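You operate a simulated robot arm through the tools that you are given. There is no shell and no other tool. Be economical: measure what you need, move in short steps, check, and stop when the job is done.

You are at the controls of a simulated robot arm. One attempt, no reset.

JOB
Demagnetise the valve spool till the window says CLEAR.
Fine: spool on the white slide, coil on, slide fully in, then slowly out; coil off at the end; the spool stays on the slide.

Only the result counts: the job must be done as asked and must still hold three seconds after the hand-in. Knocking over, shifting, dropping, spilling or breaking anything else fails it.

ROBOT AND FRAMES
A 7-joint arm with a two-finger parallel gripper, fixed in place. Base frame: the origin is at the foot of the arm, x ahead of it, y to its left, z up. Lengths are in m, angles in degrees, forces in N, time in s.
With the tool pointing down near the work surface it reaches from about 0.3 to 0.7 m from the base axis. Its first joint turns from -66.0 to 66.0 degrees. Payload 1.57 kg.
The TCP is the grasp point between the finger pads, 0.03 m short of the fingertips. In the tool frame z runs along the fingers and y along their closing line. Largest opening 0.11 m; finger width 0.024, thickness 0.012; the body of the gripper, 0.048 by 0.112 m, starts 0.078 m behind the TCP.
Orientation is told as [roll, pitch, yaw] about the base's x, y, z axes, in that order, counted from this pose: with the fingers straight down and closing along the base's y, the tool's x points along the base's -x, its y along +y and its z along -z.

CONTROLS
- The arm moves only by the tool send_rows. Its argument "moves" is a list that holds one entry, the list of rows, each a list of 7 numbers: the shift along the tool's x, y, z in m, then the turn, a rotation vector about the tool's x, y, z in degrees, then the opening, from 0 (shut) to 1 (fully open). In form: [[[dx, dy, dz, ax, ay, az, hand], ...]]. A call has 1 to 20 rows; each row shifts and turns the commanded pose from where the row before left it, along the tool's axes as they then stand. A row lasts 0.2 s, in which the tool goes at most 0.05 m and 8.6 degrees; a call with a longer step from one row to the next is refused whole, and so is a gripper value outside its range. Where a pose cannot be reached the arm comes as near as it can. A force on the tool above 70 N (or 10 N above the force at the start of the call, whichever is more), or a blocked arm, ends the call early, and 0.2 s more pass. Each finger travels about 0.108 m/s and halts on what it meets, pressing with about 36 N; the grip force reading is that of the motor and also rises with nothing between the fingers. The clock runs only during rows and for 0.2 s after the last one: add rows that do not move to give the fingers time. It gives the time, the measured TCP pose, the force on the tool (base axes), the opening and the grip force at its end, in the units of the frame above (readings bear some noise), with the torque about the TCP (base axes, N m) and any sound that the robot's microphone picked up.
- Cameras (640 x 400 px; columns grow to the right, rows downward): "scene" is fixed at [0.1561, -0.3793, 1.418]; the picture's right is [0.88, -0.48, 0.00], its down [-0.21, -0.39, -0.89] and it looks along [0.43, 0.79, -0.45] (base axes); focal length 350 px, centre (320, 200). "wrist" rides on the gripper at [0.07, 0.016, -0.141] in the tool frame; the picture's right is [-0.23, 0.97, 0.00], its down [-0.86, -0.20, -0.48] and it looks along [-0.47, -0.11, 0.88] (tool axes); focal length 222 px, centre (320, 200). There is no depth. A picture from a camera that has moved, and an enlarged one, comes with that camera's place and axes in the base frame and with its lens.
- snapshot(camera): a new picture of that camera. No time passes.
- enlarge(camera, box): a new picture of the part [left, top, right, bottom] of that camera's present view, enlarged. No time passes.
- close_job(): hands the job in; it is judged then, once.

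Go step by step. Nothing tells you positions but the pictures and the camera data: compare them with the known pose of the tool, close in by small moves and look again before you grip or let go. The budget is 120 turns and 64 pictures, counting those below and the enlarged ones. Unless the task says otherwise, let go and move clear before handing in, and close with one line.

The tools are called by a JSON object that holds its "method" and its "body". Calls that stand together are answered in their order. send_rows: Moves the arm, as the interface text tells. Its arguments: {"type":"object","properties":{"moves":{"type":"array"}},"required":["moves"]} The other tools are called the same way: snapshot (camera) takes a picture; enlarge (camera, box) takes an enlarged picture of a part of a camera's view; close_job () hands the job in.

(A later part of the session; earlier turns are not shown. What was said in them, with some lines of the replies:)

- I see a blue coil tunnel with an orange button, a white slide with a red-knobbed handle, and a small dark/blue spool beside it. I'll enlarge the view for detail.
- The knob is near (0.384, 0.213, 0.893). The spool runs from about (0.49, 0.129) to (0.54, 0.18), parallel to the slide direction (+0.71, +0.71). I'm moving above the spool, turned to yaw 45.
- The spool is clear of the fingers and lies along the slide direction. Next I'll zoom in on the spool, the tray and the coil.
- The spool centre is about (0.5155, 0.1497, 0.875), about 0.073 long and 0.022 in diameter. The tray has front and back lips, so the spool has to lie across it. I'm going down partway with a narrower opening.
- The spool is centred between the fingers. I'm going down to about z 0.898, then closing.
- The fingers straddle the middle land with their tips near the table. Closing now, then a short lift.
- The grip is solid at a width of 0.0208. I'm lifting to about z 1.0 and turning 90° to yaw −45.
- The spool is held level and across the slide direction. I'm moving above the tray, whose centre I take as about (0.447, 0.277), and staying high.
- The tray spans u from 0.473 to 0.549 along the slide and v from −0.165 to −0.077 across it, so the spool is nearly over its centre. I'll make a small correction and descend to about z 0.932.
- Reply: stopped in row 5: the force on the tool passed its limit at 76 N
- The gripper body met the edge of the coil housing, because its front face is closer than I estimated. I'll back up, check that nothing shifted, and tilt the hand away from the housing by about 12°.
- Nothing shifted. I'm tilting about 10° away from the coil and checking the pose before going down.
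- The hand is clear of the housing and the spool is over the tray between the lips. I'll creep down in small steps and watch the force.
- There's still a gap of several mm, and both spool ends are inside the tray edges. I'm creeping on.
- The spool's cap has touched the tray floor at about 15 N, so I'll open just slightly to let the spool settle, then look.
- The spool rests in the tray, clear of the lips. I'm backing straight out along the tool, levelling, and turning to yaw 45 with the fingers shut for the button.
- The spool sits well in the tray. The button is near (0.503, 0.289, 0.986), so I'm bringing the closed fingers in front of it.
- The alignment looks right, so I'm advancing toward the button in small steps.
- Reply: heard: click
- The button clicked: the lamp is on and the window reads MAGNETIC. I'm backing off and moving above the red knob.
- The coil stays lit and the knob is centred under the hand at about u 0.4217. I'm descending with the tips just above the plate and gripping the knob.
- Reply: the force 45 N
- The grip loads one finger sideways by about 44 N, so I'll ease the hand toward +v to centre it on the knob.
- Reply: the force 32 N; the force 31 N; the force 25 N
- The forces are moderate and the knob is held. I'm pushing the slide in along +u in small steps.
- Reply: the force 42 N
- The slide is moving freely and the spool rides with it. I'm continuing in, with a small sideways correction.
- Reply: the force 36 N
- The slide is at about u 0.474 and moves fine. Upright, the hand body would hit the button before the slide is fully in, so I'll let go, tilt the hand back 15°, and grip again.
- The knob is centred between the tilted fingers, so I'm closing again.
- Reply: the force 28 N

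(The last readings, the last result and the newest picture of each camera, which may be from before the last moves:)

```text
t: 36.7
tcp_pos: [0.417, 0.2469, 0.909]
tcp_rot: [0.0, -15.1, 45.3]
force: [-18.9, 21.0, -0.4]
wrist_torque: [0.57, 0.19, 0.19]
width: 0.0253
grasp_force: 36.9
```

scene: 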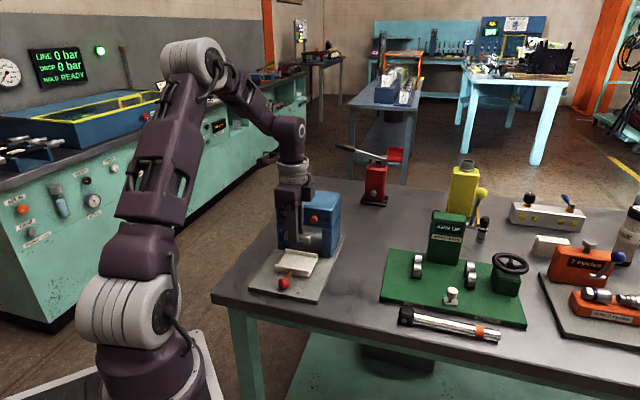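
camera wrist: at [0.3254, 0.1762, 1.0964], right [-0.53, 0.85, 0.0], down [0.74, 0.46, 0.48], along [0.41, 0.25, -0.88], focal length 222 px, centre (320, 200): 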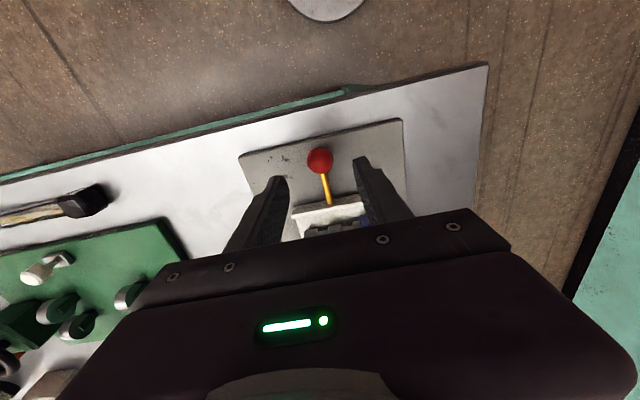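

{"method": "send_rows", "body": {"moves": [[[0, 0.0013, 0, 0, 0, 0, 0], [0, 0.0012, 0, 0, 0, 0, 0], [-0.00483, 0, 0.00129, 0, 0, 0, 0], [-0.00483, 0, 0.00129, 0, 0, 0, 0], [-0.00483, 0, 0.00129, 0, 0, 0, 0], [-0.00483, 0, 0.00129, 0, 0, 0, 0], [-0.00483, 0, 0.00129, 0, 0, 0, 0], [0, 0, 0, 0, 0, 0, 0]]]}}

{"method": "enlarge", "body": {"camera": "scene", "box": [250, 180, 350, 300]}}

```text
t: 38.5
tcp_pos: [0.4342, 0.2649, 0.9096]
tcp_rot: [-0.1, -15.2, 45.0]
force: [12.7, -14.6, 2.4]
wrist_torque: [-0.41, -0.13, -0.17]
width: 0.0254
grasp_force: 36.5
```

```text
3.33 times, centred on (300, 240) of scene
camera zoom: at [0.1564, -0.3797, 1.4179], right [0.88, -0.48, 0.0], down [-0.21, -0.39, -0.89], along [0.43, 0.79, -0.45], focal length 1167 px, centre (387, 67)
```

zoom: 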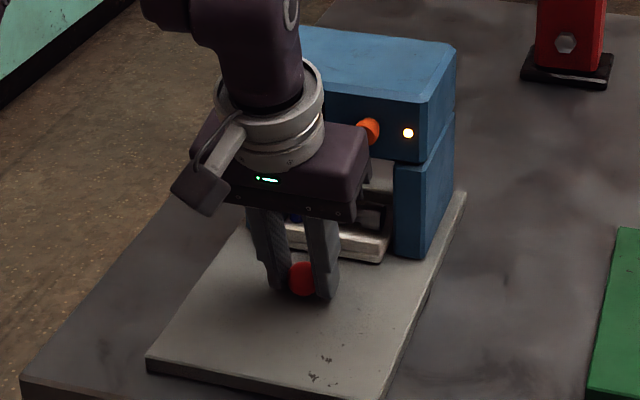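

The tray is entering the tunnel. I'm continuing slowly.

{"method": "send_rows", "body": {"moves": [[[-0.00483, -0.001, 0.00129, 0, 0, 0, 0], [-0.00483, 0, 0.00129, 0, 0, 0, 0], [-0.00483, 0, 0.00129, 0, 0, 0, 0], [-0.00483, 0, 0.00129, 0, 0, 0, 0], [-0.00483, 0, 0.00129, 0, 0, 0, 0], [0, 0, 0, 0, 0, 0, 0]]]}}

{"method": "enlarge", "body": {"camera": "scene", "box": [250, 180, 350, 300]}}

{"method": "snapshot", "body": {"camera": "wrist"}}

```text
t: 39.9
tcp_pos: [0.4507, 0.2807, 0.9094]
tcp_rot: [-0.1, -14.8, 45.0]
force: [16.6, -17.6, -23.8]
wrist_torque: [-0.4, -0.3, -0.07]
width: 0.0256
grasp_force: 36.5
```

```text
3.33 times, centred on (300, 240) of scene
camera zoom: at [0.1569, -0.3795, 1.4178], right [0.88, -0.48, 0.0], down [-0.21, -0.39, -0.89], along [0.43, 0.79, -0.45], focal length 1167 px, centre (387, 67)
```

zoom: 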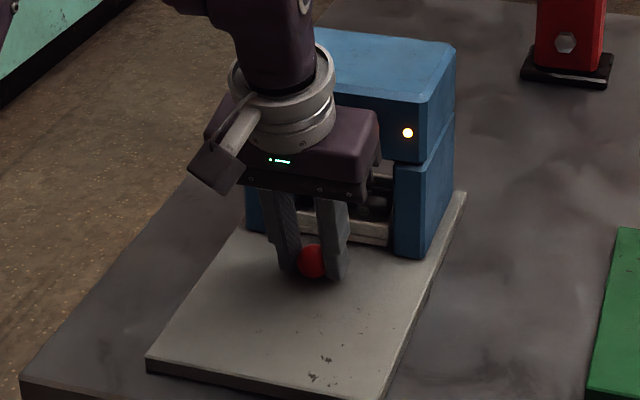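

```text
19 pictures are left
camera wrist: at [0.367, 0.2188, 1.029], right [-0.53, 0.84, 0.06], down [0.64, 0.36, 0.68], along [0.55, 0.4, -0.73], focal length 222 px, centre (320, 200)
```

wrist: 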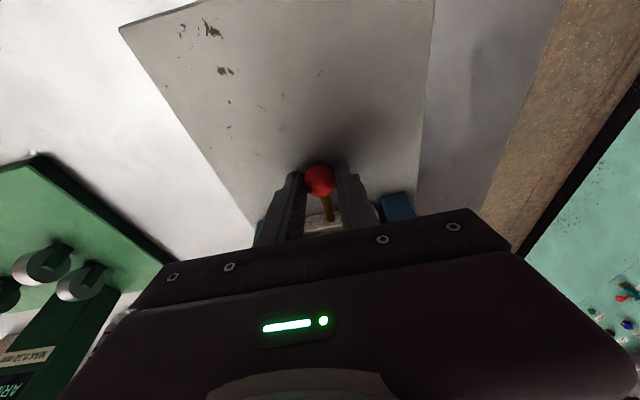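

There's still good clearance, so I'm pushing on until an end stop shows.

{"method": "send_rows", "body": {"moves": [[[-0.00386, -0.001, 0.0015, 0, 0, 0, 0], [-0.00386, -0.001, 0.00103, 0, 0, 0, 0], [-0.00386, 0, 0.00103, 0, 0, 0, 0], [-0.00386, 0, 0.00103, 0, 0, 0, 0], [0, 0, 0, 0, 0, 0, 0]]]}}

```text
t: 41.1
tcp_pos: [0.4664, 0.2934, 0.9106]
tcp_rot: [0.0, -15.4, 45.2]
force: [2.3, 0.5, 4.7]
wrist_torque: [0.02, -0.02, -0.01]
width: 0.0004
grasp_force: 21.1
```

The fingers slipped off the knob and shut, so the slide may have met its stop. I'll look.

{"method": "enlarge", "body": {"camera": "wrist", "box": [240, 100, 420, 240]}}

{"method": "enlarge", "body": {"camera": "scene", "box": [260, 190, 350, 280]}}

```text
2.86 times, centred on (330, 170) of wrist
camera zoom: at [0.3816, 0.2299, 1.0285], right [-0.54, 0.84, 0.06], down [0.63, 0.35, 0.69], along [0.56, 0.41, -0.72], focal length 635 px, centre (291, 286)
```

zoom: 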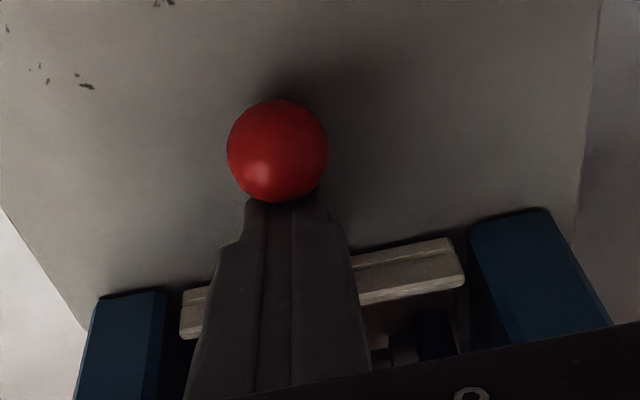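

```text
4.44 times, centred on (305, 235) of scene
camera zoom: at [0.1561, -0.3793, 1.418], right [0.88, -0.48, 0.0], down [-0.21, -0.39, -0.89], along [0.43, 0.79, -0.45], focal length 1556 px, centre (387, 44)
```

zoom: 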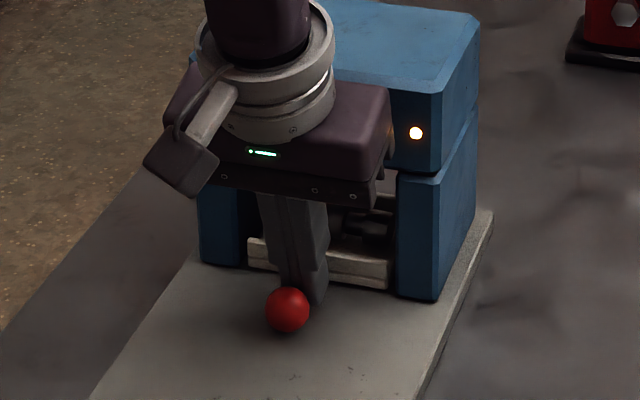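

The knob is at u ≈ 0.516, the tray front is nearly flush with the tunnel, and the coil is still on. I'll lift out, go behind the knob with shut fingers, and push it to confirm the stop.

{"method": "send_rows", "body": {"moves": [[[-0.00453, 0, -0.0169, 0, 0, 0, 0], [-0.00453, 0, -0.0169, 0, 0, 0, 0], [0.03, 0, -0.008, 0, 0, 0, 0], [0.03, 0, -0.008, 0, 0, 0, 0], [0, 0, 0, 0, 0, 0, 0], [0.00453, 0, 0.0169, 0, 0, 0, 0], [0.00453, 0, 0.0169, 0, 0, 0, 0], [0, 0, 0, 0, 0, 0, 0]]]}}

{"method": "enlarge", "body": {"camera": "scene", "box": [260, 190, 350, 280]}}

```text
t: 42.9
tcp_pos: [0.4189, 0.25, 0.9089]
tcp_rot: [-0.1, -15.0, 45.0]
force: [0.1, 0.3, 0.1]
wrist_torque: [-0.01, 0.0, -0.01]
width: 0.0
grasp_force: 21.0
```

```text
4.44 times, centred on (305, 235) of scene
camera zoom: at [0.1561, -0.3793, 1.418], right [0.88, -0.48, 0.0], down [-0.21, -0.39, -0.89], along [0.43, 0.79, -0.45], focal length 1556 px, centre (387, 44)
```

zoom: 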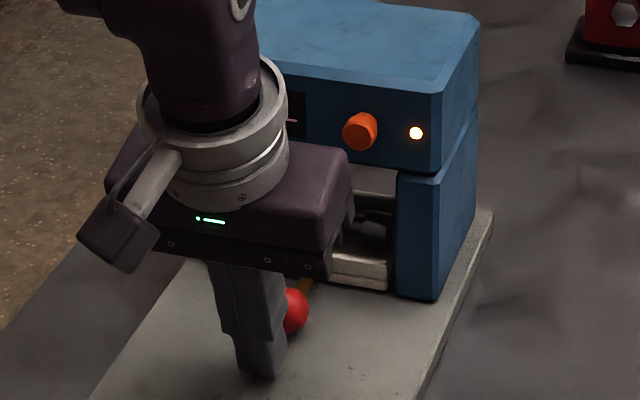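

The fingers are behind the knob, and I'm pushing gently.

{"method": "send_rows", "body": {"moves": [[[-0.0048, 0, 0.0013, 0, 0, 0, 0], [-0.0048, 0, 0.0013, 0, 0, 0, 0], [-0.0029, 0, 0.0008, 0, 0, 0, 0], [-0.0029, 0, 0.0008, 0, 0, 0, 0], [0, 0, 0, 0, 0, 0, 0]]]}}

```text
t: 44.1
tcp_pos: [0.4306, 0.2598, 0.9081]
tcp_rot: [0.0, -15.1, 45.1]
force: [-1.1, -0.7, -0.5]
wrist_torque: [-0.02, 0.04, -0.03]
width: 0.0
grasp_force: 21.5
```

{"method": "send_rows", "body": {"moves": [[[-0.0029, 0, 0.0008, 0, 0, 0, 0], [-0.0019, 0, 0.0005, 0, 0, 0, 0], [-0.0019, 0, 0.0005, 0, 0, 0, 0], [0, 0, 0, 0, 0, 0, 0]]]}}

```text
t: 45.1
tcp_pos: [0.434, 0.263, 0.9079]
tcp_rot: [-0.1, -14.4, 45.0]
force: [-22.2, -24.0, 1.3]
wrist_torque: [-0.55, 0.39, 0.01]
width: 0.0001
grasp_force: 21.3
```

{"method": "send_rows", "body": {"moves": [[[-0.0019, 0, 0.0005, 0, 0, 0, 0], [0, 0, 0, 0, 0, 0, 0]]]}}

{"method": "enlarge", "body": {"camera": "scene", "box": [260, 190, 350, 280]}}

```text
t: 45.7
tcp_pos: [0.4337, 0.2619, 0.9074]
tcp_rot: [-0.1, -14.2, 45.0]
force: [-25.0, -37.2, 6.5]
wrist_torque: [-0.75, 0.34, -0.15]
width: 0.0
grasp_force: 21.7
```

```text
4.44 times, centred on (305, 235) of scene
camera zoom: at [0.1554, -0.3803, 1.4178], right [0.88, -0.48, 0.0], down [-0.21, -0.39, -0.9], along [0.43, 0.79, -0.45], focal length 1556 px, centre (387, 44)
```

zoom: 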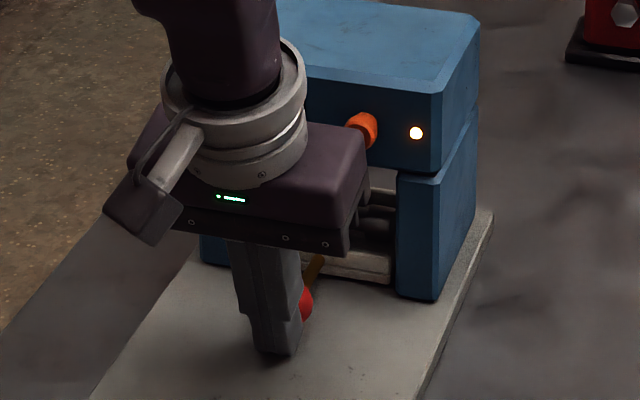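

The position held while the force rose, so the slide is fully in at its stop. I'm backing off, going over the knob with open fingers, and coming down around it to pull it out.

{"method": "send_rows", "body": {"moves": [[[0.0116, 0, -0.0031, 0, 0, 0, 0], [-0.00453, 0, -0.0169, 0, 0, 0, 0.1], [-0.00453, 0, -0.0169, 0, 0, 0, 0.3], [-0.015, 0, 0.004, 0, 0, 0, 0.4], [-0.015, 0, 0.004, 0, 0, 0, 0.4], [0, 0, 0, 0, 0, 0, 0.4], [0.00453, -0.001, 0.0169, 0, 0, 0, 0.4], [0.00453, 0, 0.0169, 0, 0, 0, 0.4], [0, 0, 0, 0, 0, 0, 0.4]]]}}

{"method": "enlarge", "body": {"camera": "wrist", "box": [240, 100, 420, 240]}}

```text
t: 47.7
tcp_pos: [0.4508, 0.2784, 0.9097]
tcp_rot: [0.0, -14.9, 45.1]
force: [0.6, -0.3, -0.1]
wrist_torque: [-0.01, -0.02, -0.02]
width: 0.044
grasp_force: 0.1
```

```text
2.86 times, centred on (330, 170) of wrist
camera zoom: at [0.3672, 0.2155, 1.028], right [-0.54, 0.84, 0.06], down [0.64, 0.36, 0.68], along [0.56, 0.4, -0.73], focal length 635 px, centre (291, 286)
```

zoom: 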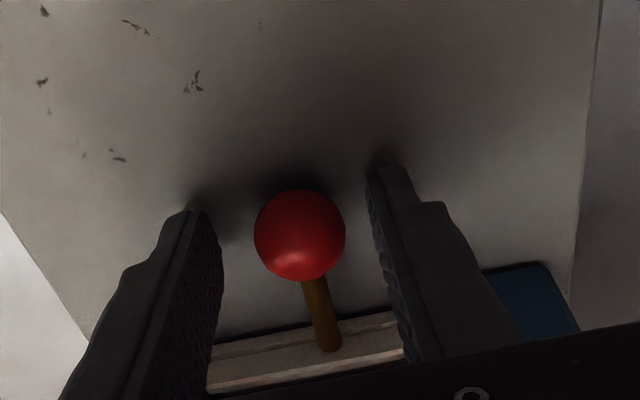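

The knob is nearly centred. I'll shift 3.5 mm sideways and close.

{"method": "send_rows", "body": {"moves": [[[0, 0.0035, 0, 0, 0, 0, 0.4], [0, 0, 0, 0, 0, 0, 0.3], [0, 0, 0, 0, 0, 0, 0.22], [0, 0, 0, 0, 0, 0, 0.1], [0, 0, 0, 0, 0, 0, 0], [0, 0, 0, 0, 0, 0, 0]]]}}

```text
t: 49.1
tcp_pos: [0.4488, 0.2798, 0.9108]
tcp_rot: [-0.2, -15.0, 44.9]
force: [13.6, -12.2, -2.1]
wrist_torque: [-0.25, -0.31, -0.17]
width: 0.0253
grasp_force: 37.2
```

The knob is gripped with a small side load. I'm pulling out slowly at about 7.5 mm/s.

{"method": "send_rows", "body": {"moves": [[[0.00145, -0.001, -0.00039, 0, 0, 0, 0], [0.00145, 0, -0.00039, 0, 0, 0, 0], [0.00145, 0, -0.00039, 0, 0, 0, 0], [0.00145, 0, -0.00039, 0, 0, 0, 0], [0.00145, 0, -0.00039, 0, 0, 0, 0], [0.00145, 0, -0.00039, 0, 0, 0, 0], [0.00145, 0, -0.00039, 0, 0, 0, 0], [0.00145, 0, -0.00039, 0, 0, 0, 0], [0.00145, 0, -0.00039, 0, 0, 0, 0], [0.00145, 0, -0.00039, 0, 0, 0, 0], [0.00145, 0, -0.00039, 0, 0, 0, 0], [0.00145, 0, -0.00039, 0, 0, 0, 0], [0.00145, 0, -0.00039, 0, 0, 0, 0], [0.00145, 0, -0.00039, 0, 0, 0, 0], [0.00145, 0, -0.00039, 0, 0, 0, 0], [0.00145, 0, -0.00039, 0, 0, 0, 0], [0.00145, 0, -0.00039, 0, 0, 0, 0], [0.00145, 0, -0.00039, 0, 0, 0, 0], [0.00145, 0, -0.00039, 0, 0, 0, 0], [0.00145, 0, -0.00039, 0, 0, 0, 0]]]}}

{"method": "enlarge", "body": {"camera": "scene", "box": [260, 190, 350, 280]}}

```text
t: 53.3
tcp_pos: [0.4288, 0.2609, 0.9104]
tcp_rot: [0.0, -15.1, 45.2]
force: [-10.8, 13.5, 11.3]
wrist_torque: [0.6, -0.07, 0.11]
width: 0.0254
grasp_force: 36.2
```

```text
4.44 times, centred on (305, 235) of scene
camera zoom: at [0.1557, -0.3791, 1.4181], right [0.88, -0.48, 0.0], down [-0.21, -0.39, -0.89], along [0.43, 0.79, -0.45], focal length 1556 px, centre (387, 44)
```

zoom: 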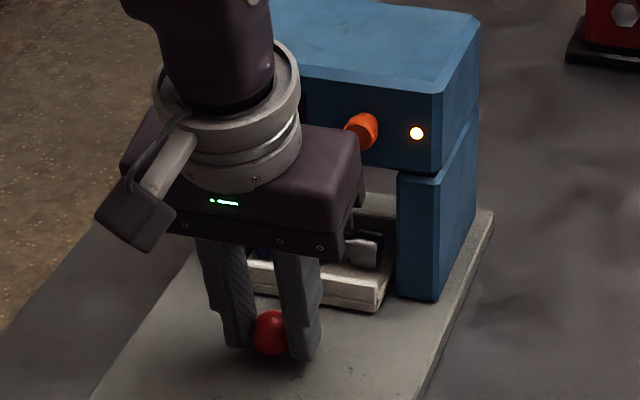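

The slide is following with the spool in the tray. I'm continuing at the same slow pace.

{"method": "send_rows", "body": {"moves": [[[0.00145, 0.0005, -0.00039, 0, 0, 0, 0], [0.00145, 0, -0.00039, 0, 0, 0, 0], [0.00145, 0, -0.00039, 0, 0, 0, 0], [0.00145, 0, -0.00039, 0, 0, 0, 0], [0.00145, 0, -0.00039, 0, 0, 0, 0], [0.00145, 0, -0.00039, 0, 0, 0, 0], [0.00145, 0, -0.00039, 0, 0, 0, 0], [0.00145, 0, -0.00039, 0, 0, 0, 0], [0.00145, 0, -0.00039, 0, 0, 0, 0], [0.00145, 0, -0.00039, 0, 0, 0, 0], [0.00145, 0, -0.00039, 0, 0, 0, 0], [0.00145, 0, -0.00039, 0, 0, 0, 0], [0.00145, 0, -0.00039, 0, 0, 0, 0], [0.00145, 0, -0.00039, 0, 0, 0, 0], [0.00145, 0, -0.00039, 0, 0, 0, 0], [0.00145, 0, -0.00039, 0, 0, 0, 0], [0.00145, 0, -0.00039, 0, 0, 0, 0], [0.00145, 0, -0.00039, 0, 0, 0, 0], [0.00145, 0, -0.00039, 0, 0, 0, 0], [0.00145, 0, -0.00039, 0, 0, 0, 0]]]}}

```text
t: 57.5
tcp_pos: [0.4086, 0.2394, 0.9113]
tcp_rot: [0.1, -15.2, 45.1]
force: [7.7, -6.1, -11.1]
wrist_torque: [-0.11, -0.15, -0.13]
width: 0.0254
grasp_force: 36.6
```

{"method": "send_rows", "body": {"moves": [[[0.00145, 0, -0.00039, 0, 0, 0, 0], [0.00145, 0, -0.00039, 0, 0, 0, 0], [0.00145, 0, -0.00039, 0, 0, 0, 0], [0.00145, 0, -0.00039, 0, 0, 0, 0], [0.00145, 0, -0.00039, 0, 0, 0, 0], [0.00145, 0, -0.00039, 0, 0, 0, 0], [0.00145, 0, -0.00039, 0, 0, 0, 0], [0.00145, 0, -0.00039, 0, 0, 0, 0], [0.00145, 0, -0.00039, 0, 0, 0, 0], [0.00145, 0, -0.00039, 0, 0, 0, 0], [0.00145, 0, -0.00039, 0, 0, 0, 0], [0.00145, 0, -0.00039, 0, 0, 0, 0], [0.00145, 0, -0.00039, 0, 0, 0, 0], [0.00145, 0, -0.00039, 0, 0, 0, 0], [0.00145, 0, -0.00039, 0, 0, 0, 0], [0.00145, 0, -0.00039, 0, 0, 0, 0], [0.00145, 0, -0.00039, 0, 0, 0, 0], [0.00145, 0, -0.00039, 0, 0, 0, 0], [0.00145, 0, -0.00039, 0, 0, 0, 0], [0.00145, 0, -0.00039, 0, 0, 0, 0]]]}}

{"method": "enlarge", "body": {"camera": "scene", "box": [250, 180, 350, 300]}}

```text
t: 61.7
tcp_pos: [0.3891, 0.2195, 0.9102]
tcp_rot: [0.0, -15.0, 45.1]
force: [7.5, -5.9, -28.4]
wrist_torque: [0.06, -0.3, 0.01]
width: 0.0253
grasp_force: 36.9
```

```text
3.33 times, centred on (300, 240) of scene
camera zoom: at [0.1567, -0.3793, 1.4179], right [0.88, -0.48, 0.0], down [-0.21, -0.39, -0.89], along [0.43, 0.79, -0.45], focal length 1167 px, centre (387, 67)
```

zoom: 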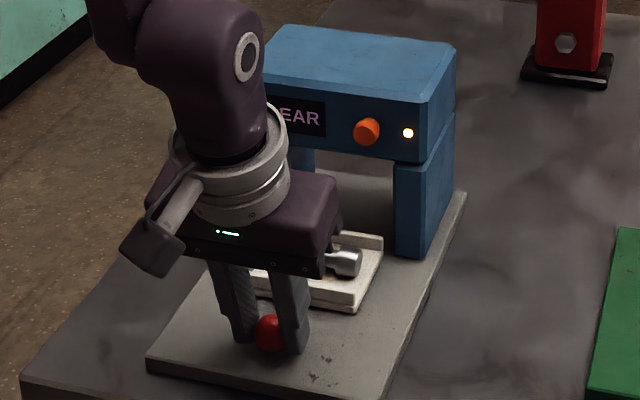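

The window now reads "…EAR", so CLEAR. I'm pulling the last ~11 mm out to the original position.

{"method": "send_rows", "body": {"moves": [[[0.00145, 0, -0.00039, 0, 0, 0, 0], [0.00145, 0, -0.00039, 0, 0, 0, 0], [0.00145, 0, -0.00039, 0, 0, 0, 0], [0.00145, 0, -0.00039, 0, 0, 0, 0], [0.00145, 0, -0.00039, 0, 0, 0, 0], [0.00145, 0, -0.00039, 0, 0, 0, 0], [0.00145, 0, -0.00039, 0, 0, 0, 0], [0.00145, 0, -0.00039, 0, 0, 0, 0], [0, 0, 0, 0, 0, 0, 0]]]}}

```text
t: 63.7
tcp_pos: [0.3802, 0.2105, 0.9115]
tcp_rot: [-0.1, -15.0, 45.2]
force: [6.0, -4.6, -35.4]
wrist_torque: [-0.11, -0.04, -0.03]
width: 0.0254
grasp_force: 37.2
```

The slide is back at its start position. I'm releasing gently, lifting clear, levelling and shutting the fingers.

{"method": "send_rows", "body": {"moves": [[[0, 0, 0.001, 0, 0, 0, 0], [0, 0, 0, 0, 0, 0, 0.3], [0, 0, 0, 0, 0, 0, 0.42], [-0.0026, 0, -0.0097, 0, 0, 0, 0.42], [-0.00453, 0, -0.0169, 0, 0, 0, 0.42], [-0.008, 0, -0.03, 0, 0, 0, 0.42], [-0.01, 0, -0.037, 0, 0, 0, 0.3], [0, 0, 0, 0, 7.5, 0, 0], [0, 0, 0, 0, 7.5, 0, 0], [0, 0, 0, 0, 0, 0, 0]]]}}

{"method": "enlarge", "body": {"camera": "scene", "box": [250, 180, 350, 300]}}

```text
t: 65.9
tcp_pos: [0.381, 0.2091, 1.0065]
tcp_rot: [0.0, 0.0, 45.1]
force: [-0.4, -0.6, -0.6]
wrist_torque: [0.0, -0.01, 0.03]
width: 0.0002
grasp_force: 21.3
```

```text
3.33 times, centred on (300, 240) of scene
camera zoom: at [0.1561, -0.3793, 1.418], right [0.88, -0.48, 0.0], down [-0.21, -0.39, -0.89], along [0.43, 0.79, -0.45], focal length 1167 px, centre (387, 67)
```

zoom: 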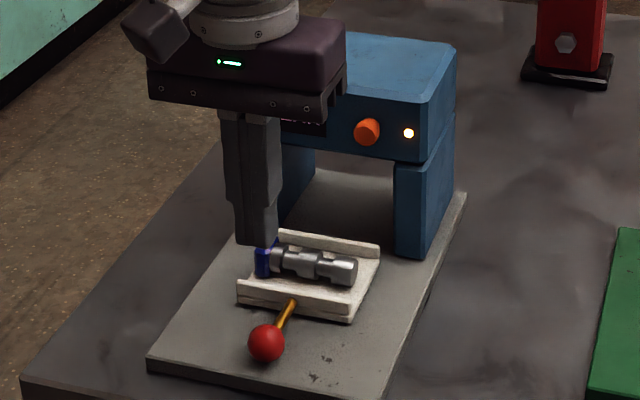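

The spool lies in the tray and the slide is out. I'm moving back in front of the button.

{"method": "send_rows", "body": {"moves": [[[-0.02, -0.01, 0.0015, 0, 0, 0, 0], [-0.026, -0.01, 0.001, 0, 0, 0, 0], [-0.026, -0.01, 0.001, 0, 0, 0, 0], [-0.025, 0, 0, 0, 0, 0, 0], [0, 0, 0, 0, 0, 0, 0], [-0.01, 0, 0, 0, 0, 0, 0], [-0.008, 0, 0, 0, 0, 0, 0], [0, 0, 0, 0, 0, 0, 0]]]}}

```text
t: 67.7
tcp_pos: [0.4823, 0.2709, 1.0048]
tcp_rot: [-0.1, 0.0, 45.1]
force: [-0.6, -0.2, 0.2]
wrist_torque: [-0.05, 0.0, 0.0]
width: 0.0
grasp_force: 21.2
```

{"method": "send_rows", "body": {"moves": [[[-0.004, 0, 0, 0, 0, 0, 0], [-0.003, 0, 0, 0, 0, 0, 0], [-0.003, 0, 0, 0, 0, 0, 0], [0, 0, 0, 0, 0, 0, 0]]]}}

```text
t: 68.7
tcp_pos: [0.4884, 0.2775, 1.0058]
tcp_rot: [0.0, 0.0, 45.1]
force: [-5.0, -3.8, -1.2]
wrist_torque: [-0.04, 0.12, -0.06]
width: 0.0
grasp_force: 21.4
heard: click
```

It clicked, so I'm backing off, lifting clear, and checking.

{"method": "send_rows", "body": {"moves": [[[0.02, 0, 0, 0, 0, 0, 0], [0.03, 0, 0, 0, 0, 0, 0], [0.03, 0, -0.03, 0, 0, 0, 0], [0.03, 0, -0.04, 0, 0, 0, 0], [0.03, 0.02, -0.04, 0, 0, 0, 0], [0, 0.03, -0.04, 0, 0, 0, 0], [0, 0, 0, 0, 0, 0, 0]]]}}

{"method": "enlarge", "body": {"camera": "scene", "box": [250, 180, 350, 300]}}

{"method": "snapshot", "body": {"camera": "scene"}}

```text
refused: row 5 steps farther than a row can; nothing moved
```

```text
3.33 times, centred on (300, 240) of scene
camera zoom: at [0.156, -0.3794, 1.418], right [0.88, -0.48, 0.0], down [-0.21, -0.39, -0.89], along [0.43, 0.79, -0.45], focal length 1167 px, centre (387, 67)
```

zoom: 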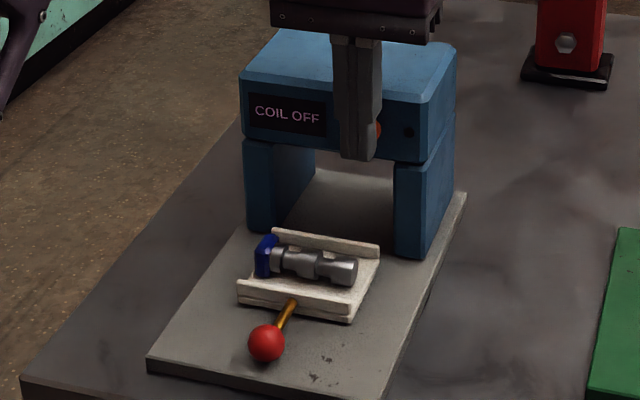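

```text
9 pictures are left
```

scene: 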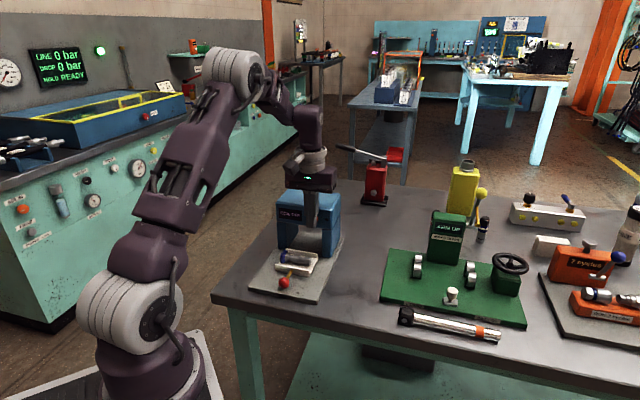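

The window says COIL OFF. That retreat was refused for too long a step, so I'm sending it again with shorter ones.

{"method": "send_rows", "body": {"moves": [[[0.02, 0, 0, 0, 0, 0, 0], [0.03, 0, 0, 0, 0, 0, 0], [0.03, 0, -0.03, 0, 0, 0, 0], [0.03, 0, -0.035, 0, 0, 0, 0], [0.02, 0, -0.04, 0, 0, 0, 0], [0, 0, -0.04, 0, 0, 0, 0], [0, 0, 0, 0, 0, 0, 0]]]}}

{"method": "enlarge", "body": {"camera": "scene", "box": [250, 180, 350, 300]}}

```text
t: 70.3
tcp_pos: [0.3965, 0.184, 1.1506]
tcp_rot: [0.0, 0.1, 45.1]
force: [0.4, 0.1, 0.2]
wrist_torque: [0.01, 0.01, 0.0]
width: 0.0
grasp_force: 20.6
```

```text
3.33 times, centred on (300, 240) of scene
camera zoom: at [0.1561, -0.3793, 1.418], right [0.88, -0.48, 0.0], down [-0.21, -0.39, -0.89], along [0.43, 0.79, -0.45], focal length 1167 px, centre (387, 67)
```

zoom: 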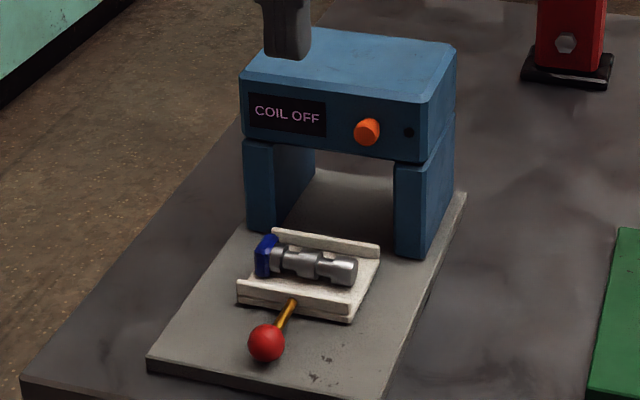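

The coil is off with its lamp out, the slide is fully out with the spool on it, and the arm is clear. I'm handing in.

{"method": "close_job", "body": {}}

```text
The job is handed in.
```

The spool is demagnetised and still on the slide. The slide is fully out, the coil is off and the arm is clear. The hand partly hid the window when it changed, so I saw only "…EAR" of CLEAR, and the window now reads COIL OFF. The hand bumped the coil housing once, and nothing shifted that I could see.
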